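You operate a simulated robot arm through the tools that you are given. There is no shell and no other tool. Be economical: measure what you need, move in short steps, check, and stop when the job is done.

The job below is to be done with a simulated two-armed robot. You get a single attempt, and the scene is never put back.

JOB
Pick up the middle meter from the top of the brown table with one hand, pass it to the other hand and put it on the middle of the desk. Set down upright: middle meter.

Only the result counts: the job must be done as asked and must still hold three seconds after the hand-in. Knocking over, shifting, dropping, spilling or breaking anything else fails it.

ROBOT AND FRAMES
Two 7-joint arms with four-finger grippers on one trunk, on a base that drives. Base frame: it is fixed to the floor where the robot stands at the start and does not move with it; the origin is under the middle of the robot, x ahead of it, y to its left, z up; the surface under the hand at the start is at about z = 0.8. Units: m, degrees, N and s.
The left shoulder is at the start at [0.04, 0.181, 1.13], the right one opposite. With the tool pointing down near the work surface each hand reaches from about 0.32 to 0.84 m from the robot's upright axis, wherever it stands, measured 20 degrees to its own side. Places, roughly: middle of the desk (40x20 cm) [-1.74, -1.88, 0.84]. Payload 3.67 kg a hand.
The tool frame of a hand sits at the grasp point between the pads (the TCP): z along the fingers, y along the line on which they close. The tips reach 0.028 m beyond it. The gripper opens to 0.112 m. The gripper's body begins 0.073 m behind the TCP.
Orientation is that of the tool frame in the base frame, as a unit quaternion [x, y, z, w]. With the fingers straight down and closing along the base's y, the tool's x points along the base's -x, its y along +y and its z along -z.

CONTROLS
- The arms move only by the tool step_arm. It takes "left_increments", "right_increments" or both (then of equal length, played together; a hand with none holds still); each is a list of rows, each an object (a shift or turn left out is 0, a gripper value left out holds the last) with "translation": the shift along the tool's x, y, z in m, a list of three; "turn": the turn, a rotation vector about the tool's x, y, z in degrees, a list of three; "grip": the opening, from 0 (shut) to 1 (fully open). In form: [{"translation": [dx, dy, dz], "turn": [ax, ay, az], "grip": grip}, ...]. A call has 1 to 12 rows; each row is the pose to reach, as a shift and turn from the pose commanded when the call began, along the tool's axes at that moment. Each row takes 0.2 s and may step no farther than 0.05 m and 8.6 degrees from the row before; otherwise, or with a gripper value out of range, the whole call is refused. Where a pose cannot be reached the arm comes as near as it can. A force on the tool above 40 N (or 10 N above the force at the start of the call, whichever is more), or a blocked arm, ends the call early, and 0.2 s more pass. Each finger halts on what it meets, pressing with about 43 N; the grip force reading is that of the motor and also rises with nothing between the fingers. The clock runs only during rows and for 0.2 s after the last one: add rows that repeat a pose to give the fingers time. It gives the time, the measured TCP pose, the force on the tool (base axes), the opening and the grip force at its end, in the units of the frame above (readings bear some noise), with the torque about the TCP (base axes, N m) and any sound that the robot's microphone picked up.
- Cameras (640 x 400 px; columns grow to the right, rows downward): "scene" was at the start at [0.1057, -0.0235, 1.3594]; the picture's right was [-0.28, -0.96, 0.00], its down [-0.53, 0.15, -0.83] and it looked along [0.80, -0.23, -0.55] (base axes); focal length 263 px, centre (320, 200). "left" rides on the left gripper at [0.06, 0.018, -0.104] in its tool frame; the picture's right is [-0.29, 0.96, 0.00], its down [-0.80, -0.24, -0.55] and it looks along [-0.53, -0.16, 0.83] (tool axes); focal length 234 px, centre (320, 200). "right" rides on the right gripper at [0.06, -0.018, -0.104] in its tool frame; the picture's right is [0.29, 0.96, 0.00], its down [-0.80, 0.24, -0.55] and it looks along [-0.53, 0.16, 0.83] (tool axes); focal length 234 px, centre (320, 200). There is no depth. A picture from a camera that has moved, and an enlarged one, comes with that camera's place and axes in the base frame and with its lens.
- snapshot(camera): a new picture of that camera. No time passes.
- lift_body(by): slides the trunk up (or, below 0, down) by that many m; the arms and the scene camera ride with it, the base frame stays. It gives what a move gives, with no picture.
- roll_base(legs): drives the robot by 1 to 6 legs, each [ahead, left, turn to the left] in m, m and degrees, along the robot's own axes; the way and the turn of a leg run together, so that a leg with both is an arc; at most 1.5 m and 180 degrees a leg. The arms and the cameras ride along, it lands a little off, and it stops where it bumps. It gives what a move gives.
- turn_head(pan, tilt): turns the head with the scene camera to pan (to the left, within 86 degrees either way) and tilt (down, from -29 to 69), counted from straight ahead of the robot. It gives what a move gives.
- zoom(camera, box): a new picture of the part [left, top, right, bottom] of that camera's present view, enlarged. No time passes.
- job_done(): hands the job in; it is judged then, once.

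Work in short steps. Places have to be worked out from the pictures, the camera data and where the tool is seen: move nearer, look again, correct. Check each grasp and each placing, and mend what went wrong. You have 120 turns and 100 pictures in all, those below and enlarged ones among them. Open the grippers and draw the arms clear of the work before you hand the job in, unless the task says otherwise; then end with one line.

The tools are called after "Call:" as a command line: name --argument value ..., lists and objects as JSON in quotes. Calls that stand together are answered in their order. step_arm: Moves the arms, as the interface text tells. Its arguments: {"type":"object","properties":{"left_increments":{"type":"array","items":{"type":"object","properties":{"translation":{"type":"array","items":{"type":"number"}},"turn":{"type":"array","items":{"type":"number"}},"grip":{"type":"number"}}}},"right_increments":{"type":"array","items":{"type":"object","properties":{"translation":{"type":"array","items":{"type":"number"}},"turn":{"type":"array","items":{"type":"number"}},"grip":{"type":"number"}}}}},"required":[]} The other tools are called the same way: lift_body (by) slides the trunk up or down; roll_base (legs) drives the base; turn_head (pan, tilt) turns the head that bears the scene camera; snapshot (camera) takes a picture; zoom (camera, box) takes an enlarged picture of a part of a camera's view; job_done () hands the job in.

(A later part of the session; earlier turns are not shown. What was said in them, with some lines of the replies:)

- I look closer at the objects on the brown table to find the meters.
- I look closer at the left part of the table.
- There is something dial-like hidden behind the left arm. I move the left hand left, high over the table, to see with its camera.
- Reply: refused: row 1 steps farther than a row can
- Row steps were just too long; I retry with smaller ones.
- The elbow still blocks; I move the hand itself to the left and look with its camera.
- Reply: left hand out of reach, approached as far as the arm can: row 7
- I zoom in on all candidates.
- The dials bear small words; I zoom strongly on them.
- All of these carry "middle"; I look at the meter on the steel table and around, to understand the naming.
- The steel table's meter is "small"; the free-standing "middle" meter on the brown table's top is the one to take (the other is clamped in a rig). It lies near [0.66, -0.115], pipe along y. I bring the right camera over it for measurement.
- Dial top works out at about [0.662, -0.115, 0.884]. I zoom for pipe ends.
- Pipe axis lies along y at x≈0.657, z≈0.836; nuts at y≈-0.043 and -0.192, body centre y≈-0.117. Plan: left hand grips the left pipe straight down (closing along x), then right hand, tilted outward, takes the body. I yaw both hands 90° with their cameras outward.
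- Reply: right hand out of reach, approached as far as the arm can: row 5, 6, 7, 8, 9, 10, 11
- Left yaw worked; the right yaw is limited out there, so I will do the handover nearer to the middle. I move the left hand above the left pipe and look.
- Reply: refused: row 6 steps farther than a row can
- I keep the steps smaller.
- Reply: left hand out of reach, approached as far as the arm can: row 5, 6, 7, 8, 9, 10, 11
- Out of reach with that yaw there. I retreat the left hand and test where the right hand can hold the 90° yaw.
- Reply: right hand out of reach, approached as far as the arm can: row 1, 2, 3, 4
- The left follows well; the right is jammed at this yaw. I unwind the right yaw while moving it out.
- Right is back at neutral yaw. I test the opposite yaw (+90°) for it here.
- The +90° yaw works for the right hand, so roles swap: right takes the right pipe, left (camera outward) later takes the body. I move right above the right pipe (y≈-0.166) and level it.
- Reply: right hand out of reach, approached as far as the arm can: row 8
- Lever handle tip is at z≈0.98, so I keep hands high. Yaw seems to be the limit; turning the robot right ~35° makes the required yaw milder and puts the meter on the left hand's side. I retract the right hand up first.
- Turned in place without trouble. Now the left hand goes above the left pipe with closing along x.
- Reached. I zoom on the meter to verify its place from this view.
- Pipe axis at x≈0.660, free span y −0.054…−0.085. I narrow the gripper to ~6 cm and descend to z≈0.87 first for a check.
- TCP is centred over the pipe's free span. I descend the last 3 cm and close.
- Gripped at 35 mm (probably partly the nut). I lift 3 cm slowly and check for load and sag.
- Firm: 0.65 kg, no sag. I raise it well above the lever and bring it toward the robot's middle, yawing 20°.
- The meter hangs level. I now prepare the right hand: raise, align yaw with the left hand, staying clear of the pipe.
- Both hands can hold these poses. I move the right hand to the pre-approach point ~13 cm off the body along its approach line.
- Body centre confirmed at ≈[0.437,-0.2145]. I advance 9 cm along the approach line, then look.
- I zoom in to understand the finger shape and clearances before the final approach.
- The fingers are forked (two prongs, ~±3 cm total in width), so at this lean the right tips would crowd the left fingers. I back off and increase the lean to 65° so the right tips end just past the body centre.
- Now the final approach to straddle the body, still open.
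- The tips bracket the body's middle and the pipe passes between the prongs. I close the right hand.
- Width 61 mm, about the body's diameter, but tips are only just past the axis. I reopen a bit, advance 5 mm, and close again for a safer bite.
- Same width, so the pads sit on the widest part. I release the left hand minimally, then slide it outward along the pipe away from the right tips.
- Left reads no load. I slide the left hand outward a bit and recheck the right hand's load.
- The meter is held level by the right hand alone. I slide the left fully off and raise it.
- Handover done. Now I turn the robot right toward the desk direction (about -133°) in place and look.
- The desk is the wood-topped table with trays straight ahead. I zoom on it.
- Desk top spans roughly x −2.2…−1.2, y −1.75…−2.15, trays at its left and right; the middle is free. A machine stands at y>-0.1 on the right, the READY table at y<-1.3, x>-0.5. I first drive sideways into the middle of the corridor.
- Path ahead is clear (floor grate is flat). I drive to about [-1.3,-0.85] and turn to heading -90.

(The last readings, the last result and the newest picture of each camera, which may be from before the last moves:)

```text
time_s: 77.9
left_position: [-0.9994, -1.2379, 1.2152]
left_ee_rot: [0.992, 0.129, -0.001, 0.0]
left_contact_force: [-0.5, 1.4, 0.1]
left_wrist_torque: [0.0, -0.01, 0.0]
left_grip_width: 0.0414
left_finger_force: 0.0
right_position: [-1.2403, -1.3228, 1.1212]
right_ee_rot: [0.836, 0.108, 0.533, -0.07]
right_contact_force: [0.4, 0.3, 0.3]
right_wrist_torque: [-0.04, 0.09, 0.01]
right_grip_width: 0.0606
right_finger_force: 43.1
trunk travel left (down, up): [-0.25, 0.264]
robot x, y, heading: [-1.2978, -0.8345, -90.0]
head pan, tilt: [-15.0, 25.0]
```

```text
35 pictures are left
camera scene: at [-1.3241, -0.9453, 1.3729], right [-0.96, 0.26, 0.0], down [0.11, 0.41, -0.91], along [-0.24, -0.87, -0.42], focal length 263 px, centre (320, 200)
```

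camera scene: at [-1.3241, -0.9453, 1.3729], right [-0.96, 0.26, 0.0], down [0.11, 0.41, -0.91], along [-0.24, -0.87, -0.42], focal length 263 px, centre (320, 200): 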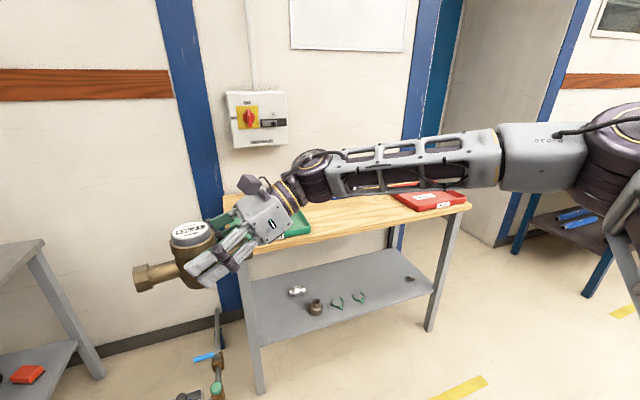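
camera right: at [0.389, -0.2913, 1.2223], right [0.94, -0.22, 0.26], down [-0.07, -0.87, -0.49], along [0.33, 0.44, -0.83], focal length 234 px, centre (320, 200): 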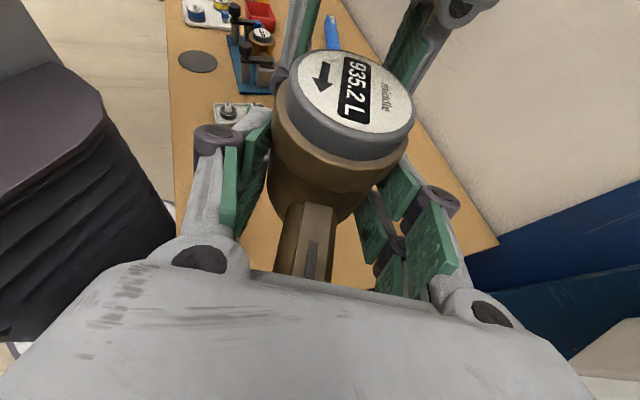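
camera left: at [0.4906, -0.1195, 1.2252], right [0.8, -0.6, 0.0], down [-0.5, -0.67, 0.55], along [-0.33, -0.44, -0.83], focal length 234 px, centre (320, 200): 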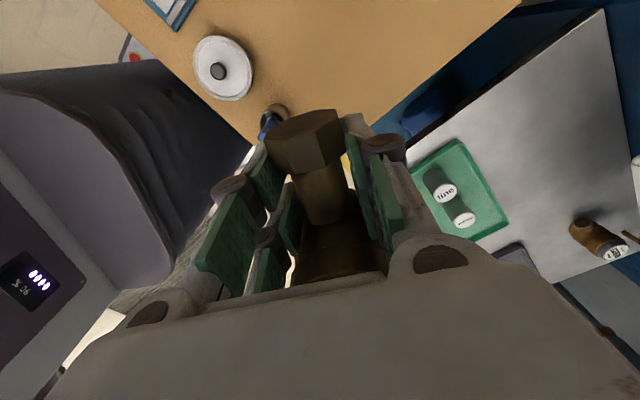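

I drive sideways to be in front of the desk, leaving distance for now.

Call:
roll_base --legs '[[0, -0.5, 0]]'

Call:
turn_head --pan 0 --tilt 28

Call:
snapshot --camera "scene"

Call:
snapshot --camera "left"

```text
time_s: 80.9
left_position: [-1.5022, -1.2365, 1.2134]
left_ee_rot: [0.992, 0.127, 0.0, -0.001]
left_contact_force: [-0.4, 0.2, 0.0]
left_wrist_torque: [-0.02, -0.02, 0.02]
left_grip_width: 0.0415
left_finger_force: 0.1
right_position: [-1.7412, -1.3194, 1.1216]
right_ee_rot: [0.836, 0.108, 0.533, -0.07]
right_contact_force: [0.4, -0.4, 0.7]
right_wrist_torque: [-0.02, 0.07, -0.02]
right_grip_width: 0.0606
right_finger_force: 42.6
trunk travel left (down, up): [-0.25, 0.264]
robot x, y, heading: [-1.8009, -0.8322, -90.4]
head pan, tilt: [-15.0, 25.0]
```

```text
time_s: 81.7
left_position: [-1.5001, -1.237, 1.2142]
left_ee_rot: [0.992, 0.128, 0.001, 0.001]
left_contact_force: [0.6, 0.1, -0.7]
left_wrist_torque: [-0.01, 0.03, 0.0]
left_grip_width: 0.0414
left_finger_force: 0.0
right_position: [-1.7418, -1.3205, 1.1222]
right_ee_rot: [0.836, 0.108, 0.533, -0.07]
right_contact_force: [0.1, -0.7, 0.0]
right_wrist_torque: [-0.01, 0.08, -0.02]
right_grip_width: 0.0605
right_finger_force: 42.9
trunk travel left (down, up): [-0.25, 0.264]
robot x, y, heading: [-1.8005, -0.834, -90.4]
head pan, tilt: [0.0, 28.0]
```

```text
34 pictures are left
camera scene: at [-1.8016, -0.9455, 1.3681], right [-1.0, 0.01, 0.0], down [0.0, 0.47, -0.88], along [-0.01, -0.88, -0.47], focal length 263 px, centre (320, 200)
```

scene: 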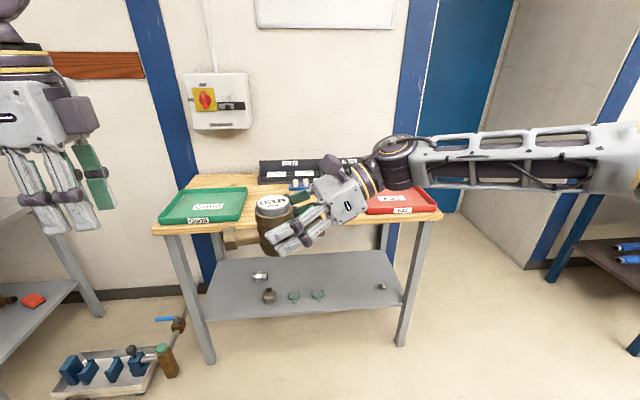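

```text
33 pictures are left
camera left: at [-1.4395, -1.2389, 1.3182], right [-0.04, -1.0, 0.0], down [-0.83, 0.03, 0.55], along [-0.55, 0.02, -0.83], focal length 234 px, centre (320, 200)
```

left: 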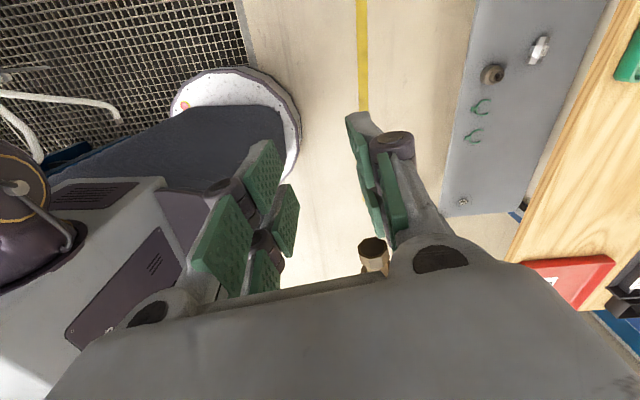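

The free middle lies between the trays (x −1.5…−1.99), centre [-1.74,-1.88] fits. Body centre now ≈[-1.726,-1.316]; I raise the left hand a bit and drive forward 0.51 m with the meter still high.

Call:
step_arm --left_increments '[{"translation": [0, 0, -0.04]}, {"translation": [0, 0, -0.08]}]'

Call:
roll_base --legs '[[0.4, -0.014, 0], [0.11, 0, 0]]'

Call:
turn_head --pan 5 --tilt 45

Call:
snapshot --camera "scene"

Call:
snapshot --camera "right"

```text
time_s: 82.3
left_position: [-1.5026, -1.2361, 1.2953]
left_ee_rot: [0.992, 0.128, 0.001, 0.0]
left_contact_force: [-0.5, 1.1, 0.3]
left_wrist_torque: [0.0, -0.01, 0.0]
left_grip_width: 0.0416
left_finger_force: 0.1
right_position: [-1.7423, -1.3191, 1.1222]
right_ee_rot: [0.837, 0.107, 0.532, -0.069]
right_contact_force: [1.1, 0.4, -1.0]
right_wrist_torque: [-0.04, 0.11, -0.01]
right_grip_width: 0.0605
right_finger_force: 43.0
trunk travel left (down, up): [-0.25, 0.264]
robot x, y, heading: [-1.8024, -0.836, -90.3]
head pan, tilt: [0.0, 28.0]
```

```text
time_s: 85.7
left_position: [-1.5167, -1.7431, 1.2957]
left_ee_rot: [0.992, 0.129, 0.0, 0.0]
left_contact_force: [0.9, 0.8, 0.5]
left_wrist_torque: [0.02, -0.01, 0.02]
left_grip_width: 0.0413
left_finger_force: 0.0
right_position: [-1.7572, -1.8274, 1.1222]
right_ee_rot: [0.836, 0.109, 0.533, -0.071]
right_contact_force: [0.4, -0.3, -6.9]
right_wrist_torque: [-0.04, 0.08, 0.0]
right_grip_width: 0.0605
right_finger_force: 43.0
trunk travel left (down, up): [-0.25, 0.264]
robot x, y, heading: [-1.8197, -1.3437, -90.2]
head pan, tilt: [0.0, 28.0]
```

```text
time_s: 86.5
left_position: [-1.5171, -1.7427, 1.2945]
left_ee_rot: [0.992, 0.129, 0.0, 0.0]
left_contact_force: [0.5, -0.4, -0.2]
left_wrist_torque: [-0.01, 0.01, 0.0]
left_grip_width: 0.0411
left_finger_force: 0.0
right_position: [-1.7575, -1.828, 1.1225]
right_ee_rot: [0.837, 0.109, 0.532, -0.07]
right_contact_force: [0.2, 0.2, -5.7]
right_wrist_torque: [-0.03, 0.1, -0.02]
right_grip_width: 0.0606
right_finger_force: 42.8
trunk travel left (down, up): [-0.25, 0.264]
robot x, y, heading: [-1.8165, -1.3435, -90.2]
head pan, tilt: [5.0, 45.0]
```

```text
32 pictures are left
camera scene: at [-1.8102, -1.4434, 1.3424], right [-1.0, -0.08, 0.0], down [-0.06, 0.7, -0.71], along [0.06, -0.7, -0.71], focal length 263 px, centre (320, 200)
```

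scene: 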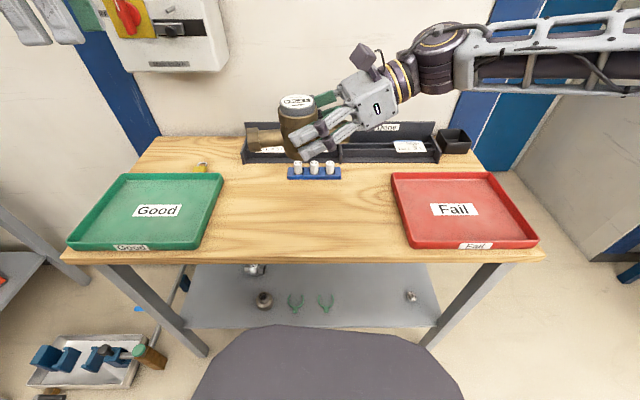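

```text
31 pictures are left
camera right: at [-1.829, -1.8274, 1.2197], right [0.36, -0.89, 0.26], down [-0.75, -0.45, -0.49], along [0.55, -0.02, -0.83], focal length 234 px, centre (320, 200)
```

right: 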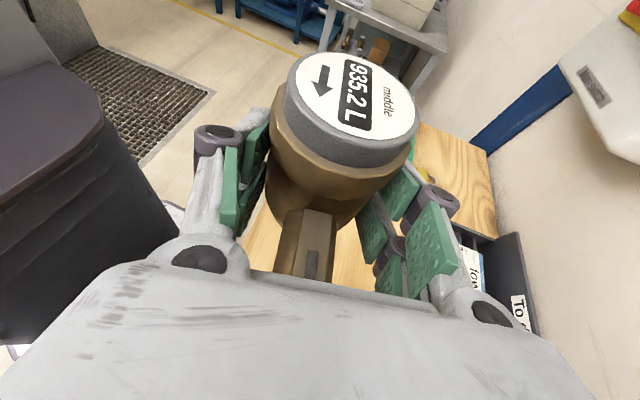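

Desk middle is free: trays at x −1.50 and −1.985, small block at y≈-2.03, front edge −1.767. Body centre is at [-1.742,-1.824]; I roll forward 5.5 cm, then lower the trunk 0.2 m.

Call:
roll_base --legs '[[0.055, 0, 0]]'

Call:
lift_body --by -0.2

Call:
snapshot --camera "scene"

Call:
snapshot --camera "right"

```text
time_s: 87.4
left_position: [-1.5167, -1.7953, 1.2959]
left_ee_rot: [0.992, 0.129, 0.0, -0.001]
left_contact_force: [-0.2, 0.1, -0.8]
left_wrist_torque: [0.01, -0.02, 0.01]
left_grip_width: 0.0415
left_finger_force: 0.0
right_position: [-1.7571, -1.8812, 1.1223]
right_ee_rot: [0.837, 0.109, 0.532, -0.07]
right_contact_force: [0.6, -1.0, -7.5]
right_wrist_torque: [0.01, 0.1, 0.01]
right_grip_width: 0.0607
right_finger_force: 43.1
trunk travel left (down, up): [-0.25, 0.264]
robot x, y, heading: [-1.813, -1.3974, -90.1]
head pan, tilt: [5.0, 45.0]
```

```text
time_s: 89.6
left_position: [-1.5176, -1.7977, 1.0936]
left_ee_rot: [0.992, 0.129, 0.0, 0.001]
left_contact_force: [-0.2, -0.5, 0.5]
left_wrist_torque: [0.03, 0.04, 0.01]
left_grip_width: 0.0418
left_finger_force: 0.0
right_position: [-1.7562, -1.8796, 0.9203]
right_ee_rot: [0.836, 0.11, 0.533, -0.071]
right_contact_force: [-0.5, 0.5, -7.1]
right_wrist_torque: [-0.02, 0.12, 0.04]
right_grip_width: 0.0604
right_finger_force: 43.5
trunk travel left (down, up): [-0.05, 0.464]
robot x, y, heading: [-1.815, -1.396, -90.1]
head pan, tilt: [5.0, 45.0]
```

```text
30 pictures are left
camera scene: at [-1.8104, -1.4968, 1.1412], right [-1.0, -0.08, 0.0], down [-0.06, 0.7, -0.71], along [0.06, -0.7, -0.71], focal length 263 px, centre (320, 200)
```

scene: 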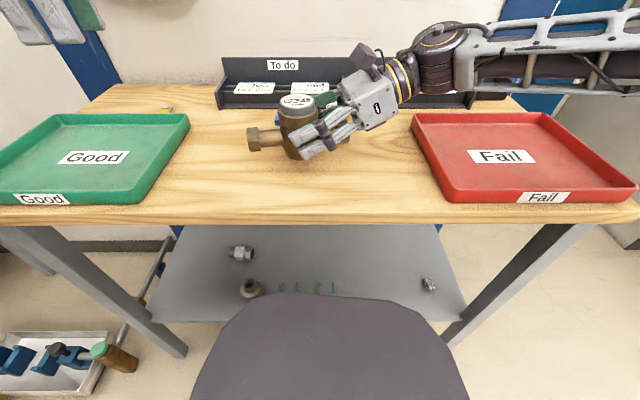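

```text
29 pictures are left
camera right: at [-1.8291, -1.8808, 1.0188], right [0.36, -0.89, 0.26], down [-0.75, -0.45, -0.49], along [0.55, -0.02, -0.83], focal length 234 px, centre (320, 200)
```

right: 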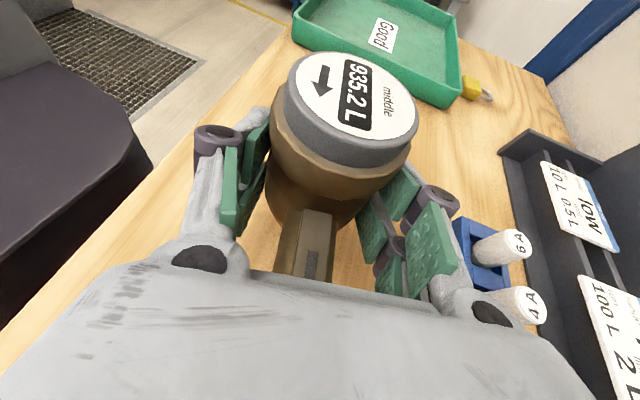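

Clearances look fine. I zoom to judge the meter's levelness before the last ~4 cm.

Call:
zoom --camera "scene" --box '[220, 70, 400, 190]'

```text
3.33 times, centred on (310, 130) of scene
camera zoom: at [-1.8104, -1.4968, 1.1412], right [-1.0, -0.08, 0.0], down [-0.06, 0.7, -0.71], along [0.06, -0.7, -0.71], focal length 877 px, centre (353, 433)
```

zoom: 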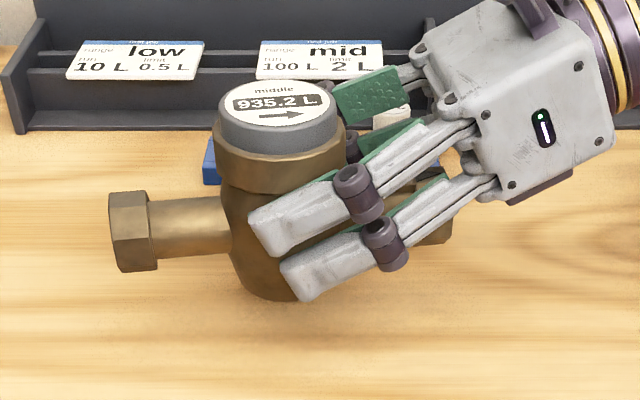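

Level. I lower with the arm by 3.4 cm, then check force.

Call:
step_arm --right_increments '[{"translation": [-0.0091, 0, 0.0042]}, {"translation": [-0.0181, 0, 0.0085]}, {"translation": [-0.0254, 0, 0.0118]}, {"translation": [-0.0308, 0, 0.0144]}, {"translation": [-0.0308, 0, 0.0144]}]'

Call:
zoom --camera "scene" --box '[220, 70, 400, 190]'

```text
time_s: 90.8
left_position: [-1.5167, -1.7945, 1.0948]
left_ee_rot: [0.992, 0.129, 0.0, 0.001]
left_contact_force: [-0.4, 0.1, -0.3]
left_wrist_torque: [0.0, 0.06, -0.01]
left_grip_width: 0.0414
left_finger_force: 0.0
right_position: [-1.7561, -1.8811, 0.891]
right_ee_rot: [0.836, 0.109, 0.534, -0.069]
right_contact_force: [4.8, -3.7, 26.9]
right_wrist_torque: [0.15, -0.38, -0.07]
right_grip_width: 0.0611
right_finger_force: 43.2
trunk travel left (down, up): [-0.05, 0.464]
robot x, y, heading: [-1.818, -1.3958, -90.1]
head pan, tilt: [5.0, 45.0]
```

```text
3.33 times, centred on (310, 130) of scene
camera zoom: at [-1.8101, -1.4952, 1.1414], right [-1.0, -0.08, 0.0], down [-0.06, 0.7, -0.71], along [0.06, -0.71, -0.71], focal length 877 px, centre (353, 433)
```

zoom: 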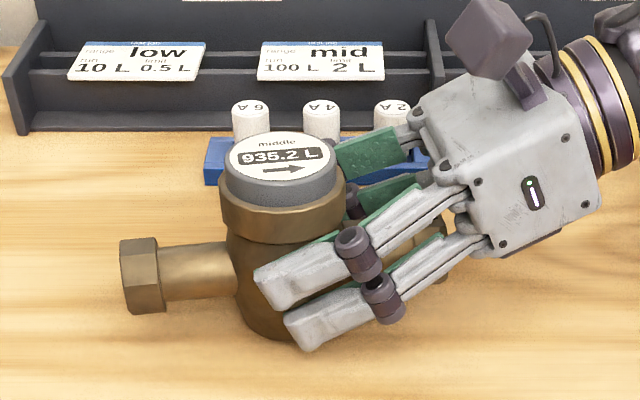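

Contact at TCP z≈0.891 with 27 N; I relieve the preload by raising 4 mm-command and then open slightly.

Call:
step_arm --right_increments '[{"translation": [0.0018, 0, -0.0008]}, {"translation": [0.0032, 0, -0.0015]}, {"translation": [0.0032, 0, -0.0015]}]'

```text
time_s: 91.6
left_position: [-1.5158, -1.7975, 1.0938]
left_ee_rot: [0.992, 0.129, 0.0, 0.001]
left_contact_force: [-1.1, 0.3, 0.3]
left_wrist_torque: [-0.01, 0.0, -0.03]
left_grip_width: 0.0415
left_finger_force: 0.1
right_position: [-1.7578, -1.8801, 0.8899]
right_ee_rot: [0.836, 0.109, 0.532, -0.072]
right_contact_force: [4.7, -5.3, 9.3]
right_wrist_torque: [-0.18, -0.68, -0.18]
right_grip_width: 0.0605
right_finger_force: 43.2
trunk travel left (down, up): [-0.05, 0.464]
robot x, y, heading: [-1.8182, -1.3947, -90.3]
head pan, tilt: [5.0, 45.0]
```

Light contact. I open the right gripper to ~8.5 cm.

Call:
step_arm --right_increments '[{"grip": 0.6}, {"grip": 0.68}, {"grip": 0.76}, {"grip": 0.76}]'

Call:
zoom --camera "scene" --box '[220, 70, 400, 190]'

Call:
snapshot --camera "right"

```text
time_s: 92.6
left_position: [-1.5172, -1.7972, 1.093]
left_ee_rot: [0.992, 0.129, 0.001, 0.0]
left_contact_force: [0.5, 0.4, 0.2]
left_wrist_torque: [-0.01, 0.05, 0.02]
left_grip_width: 0.0415
left_finger_force: 0.0
right_position: [-1.7558, -1.8815, 0.8911]
right_ee_rot: [0.837, 0.11, 0.531, -0.071]
right_contact_force: [-0.6, 0.0, -0.4]
right_wrist_torque: [-0.02, 0.01, -0.02]
right_grip_width: 0.0851
right_finger_force: 0.0
trunk travel left (down, up): [-0.05, 0.464]
robot x, y, heading: [-1.8162, -1.3974, -90.2]
head pan, tilt: [5.0, 45.0]
```

```text
3.33 times, centred on (310, 130) of scene
camera zoom: at [-1.8105, -1.4965, 1.1411], right [-1.0, -0.08, 0.0], down [-0.06, 0.7, -0.71], along [0.06, -0.7, -0.71], focal length 877 px, centre (353, 433)
```

zoom: 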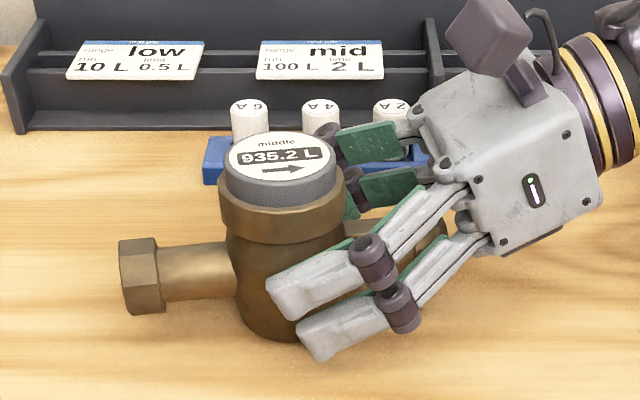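

```text
25 pictures are left
camera right: at [-1.8291, -1.8804, 0.9888], right [0.36, -0.89, 0.26], down [-0.75, -0.45, -0.49], along [0.55, -0.02, -0.83], focal length 234 px, centre (320, 200)
```

right: 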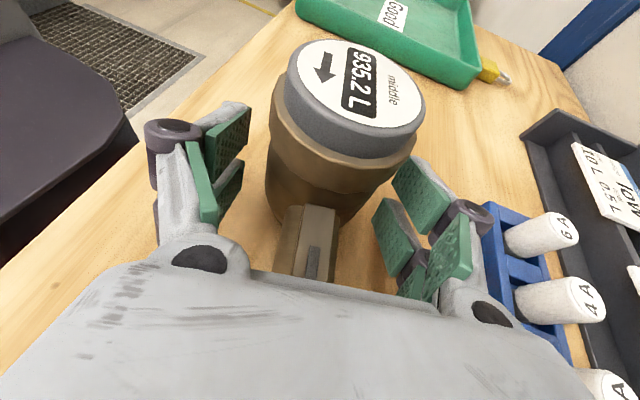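

The meter stands free and upright. The open fingers straddle it, so I lift the hand straight up.

Call:
step_arm --right_increments '[{"translation": [0.0136, 0, -0.0063]}, {"translation": [0.0317, 0, -0.0148]}, {"translation": [0.0544, 0, -0.0254]}, {"translation": [0.0815, 0, -0.0381]}, {"translation": [0.1087, 0, -0.0508]}, {"translation": [0.127, 0, -0.0592]}]'

Call:
snapshot --camera "scene"

```text
time_s: 94.0
left_position: [-1.5161, -1.7966, 1.0929]
left_ee_rot: [0.992, 0.129, 0.0, 0.0]
left_contact_force: [0.2, 0.0, 0.3]
left_wrist_torque: [0.0, -0.03, 0.04]
left_grip_width: 0.0417
left_finger_force: 0.0
right_position: [-1.7564, -1.8811, 1.0299]
right_ee_rot: [0.837, 0.109, 0.532, -0.07]
right_contact_force: [0.0, 0.1, -0.4]
right_wrist_torque: [-0.01, 0.01, 0.01]
right_grip_width: 0.0851
right_finger_force: 0.1
trunk travel left (down, up): [-0.05, 0.464]
robot x, y, heading: [-1.8136, -1.3959, -90.4]
head pan, tilt: [5.0, 45.0]
```

```text
24 pictures are left
camera scene: at [-1.8103, -1.4963, 1.1411], right [-1.0, -0.08, 0.0], down [-0.06, 0.7, -0.71], along [0.06, -0.7, -0.71], focal length 263 px, centre (320, 200)
```

scene: 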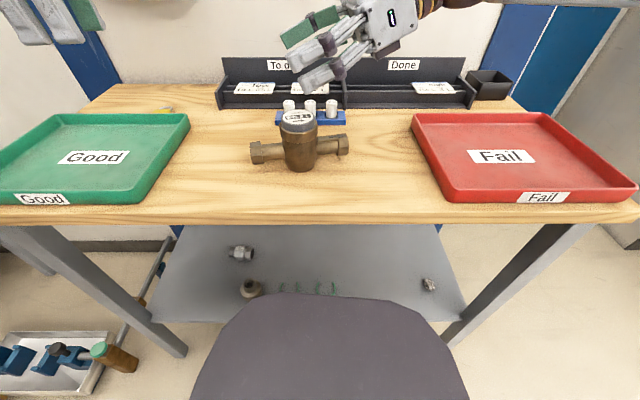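

The meter stands upright at ≈[-1.74,-1.88]. I raise the trunk, back the robot away, and open both grippers.

Call:
lift_body --by 0.15

Call:
roll_base --legs '[[-0.4, 0, 0]]'

Call:
step_arm --left_increments '[{"grip": 1.0}, {"grip": 1.0}, {"grip": 1.0}]' --right_increments '[{"grip": 1.0}, {"grip": 1.0}, {"grip": 1.0}]'

Call:
turn_head --pan 5 --tilt 35

Call:
zoom --camera "scene" --box '[160, 100, 480, 300]'

```text
time_s: 95.7
left_position: [-1.5165, -1.7964, 1.2449]
left_ee_rot: [0.992, 0.128, 0.0, 0.0]
left_contact_force: [0.0, -0.2, -0.1]
left_wrist_torque: [0.0, 0.02, 0.0]
left_grip_width: 0.0416
left_finger_force: 0.2
right_position: [-1.7575, -1.8809, 1.1815]
right_ee_rot: [0.837, 0.109, 0.532, -0.07]
right_contact_force: [-0.3, -0.2, 0.4]
right_wrist_torque: [0.01, 0.03, 0.01]
right_grip_width: 0.0854
right_finger_force: 0.1
trunk travel left (down, up): [-0.2, 0.314]
robot x, y, heading: [-1.8146, -1.3952, -90.0]
head pan, tilt: [5.0, 45.0]
```

```text
time_s: 98.3
left_position: [-1.5144, -1.3953, 1.2453]
left_ee_rot: [0.991, 0.131, 0.0, 0.001]
left_contact_force: [0.3, -0.1, 0.1]
left_wrist_torque: [-0.01, 0.02, 0.01]
left_grip_width: 0.0412
left_finger_force: 0.1
right_position: [-1.755, -1.48, 1.1804]
right_ee_rot: [0.837, 0.11, 0.532, -0.07]
right_contact_force: [-0.2, 0.2, 1.1]
right_wrist_torque: [-0.01, 0.02, -0.01]
right_grip_width: 0.0851
right_finger_force: 0.0
trunk travel left (down, up): [-0.2, 0.314]
robot x, y, heading: [-1.8189, -0.9981, -90.1]
head pan, tilt: [5.0, 45.0]
```

```text
time_s: 99.1
left_position: [-1.5153, -1.3972, 1.2448]
left_ee_rot: [0.991, 0.131, 0.0, 0.0]
left_contact_force: [-1.4, -1.0, 0.0]
left_wrist_torque: [0.03, -0.01, 0.01]
left_grip_width: 0.1121
left_finger_force: 0.0
right_position: [-1.7544, -1.4809, 1.1811]
right_ee_rot: [0.836, 0.111, 0.533, -0.072]
right_contact_force: [0.0, -1.1, 0.9]
right_wrist_torque: [0.0, 0.0, 0.03]
right_grip_width: 0.1121
right_finger_force: 0.0
trunk travel left (down, up): [-0.2, 0.314]
robot x, y, heading: [-1.8157, -0.9992, -89.9]
head pan, tilt: [5.0, 45.0]
```

```text
time_s: 99.8
left_position: [-1.5145, -1.3964, 1.2464]
left_ee_rot: [0.991, 0.131, 0.0, 0.0]
left_contact_force: [-0.2, 0.1, 0.3]
left_wrist_torque: [0.04, 0.0, 0.0]
left_grip_width: 0.1121
left_finger_force: 0.0
right_position: [-1.7549, -1.4807, 1.1822]
right_ee_rot: [0.836, 0.11, 0.533, -0.072]
right_contact_force: [0.3, -0.4, 0.1]
right_wrist_torque: [0.0, 0.03, 0.0]
right_grip_width: 0.1118
right_finger_force: 0.1
trunk travel left (down, up): [-0.2, 0.314]
robot x, y, heading: [-1.8152, -0.9961, -90.2]
head pan, tilt: [5.0, 35.0]
```

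```text
2.00 times, centred on (320, 200) of scene
camera zoom: at [-1.809, -1.1038, 1.3074], right [-1.0, -0.09, 0.0], down [-0.05, 0.57, -0.82], along [0.07, -0.82, -0.57], focal length 526 px, centre (320, 200)
```

zoom: 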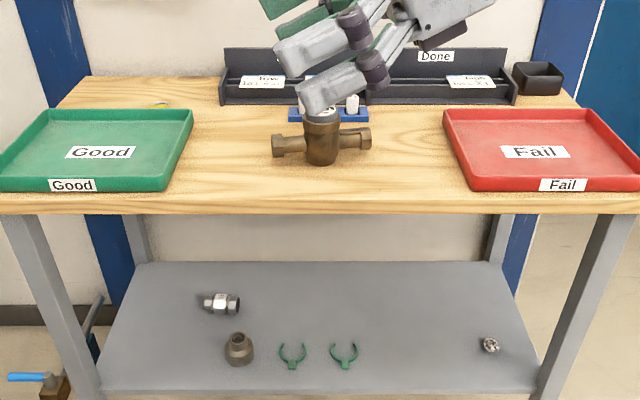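

The meter stands upright in the middle of the desk, nothing else moved, and the arms are clear. I hand in.

Call:
job_done

```text
The job is handed in.
```

The free-standing middle meter (935.2 L) is off the brown table and upright in the middle of the desk, picked up with the left hand and passed to the right. A second "middle" meter (97.3 L) is clamped in the rig on that table; I took the job to mean the loose one and left the clamped one alone.
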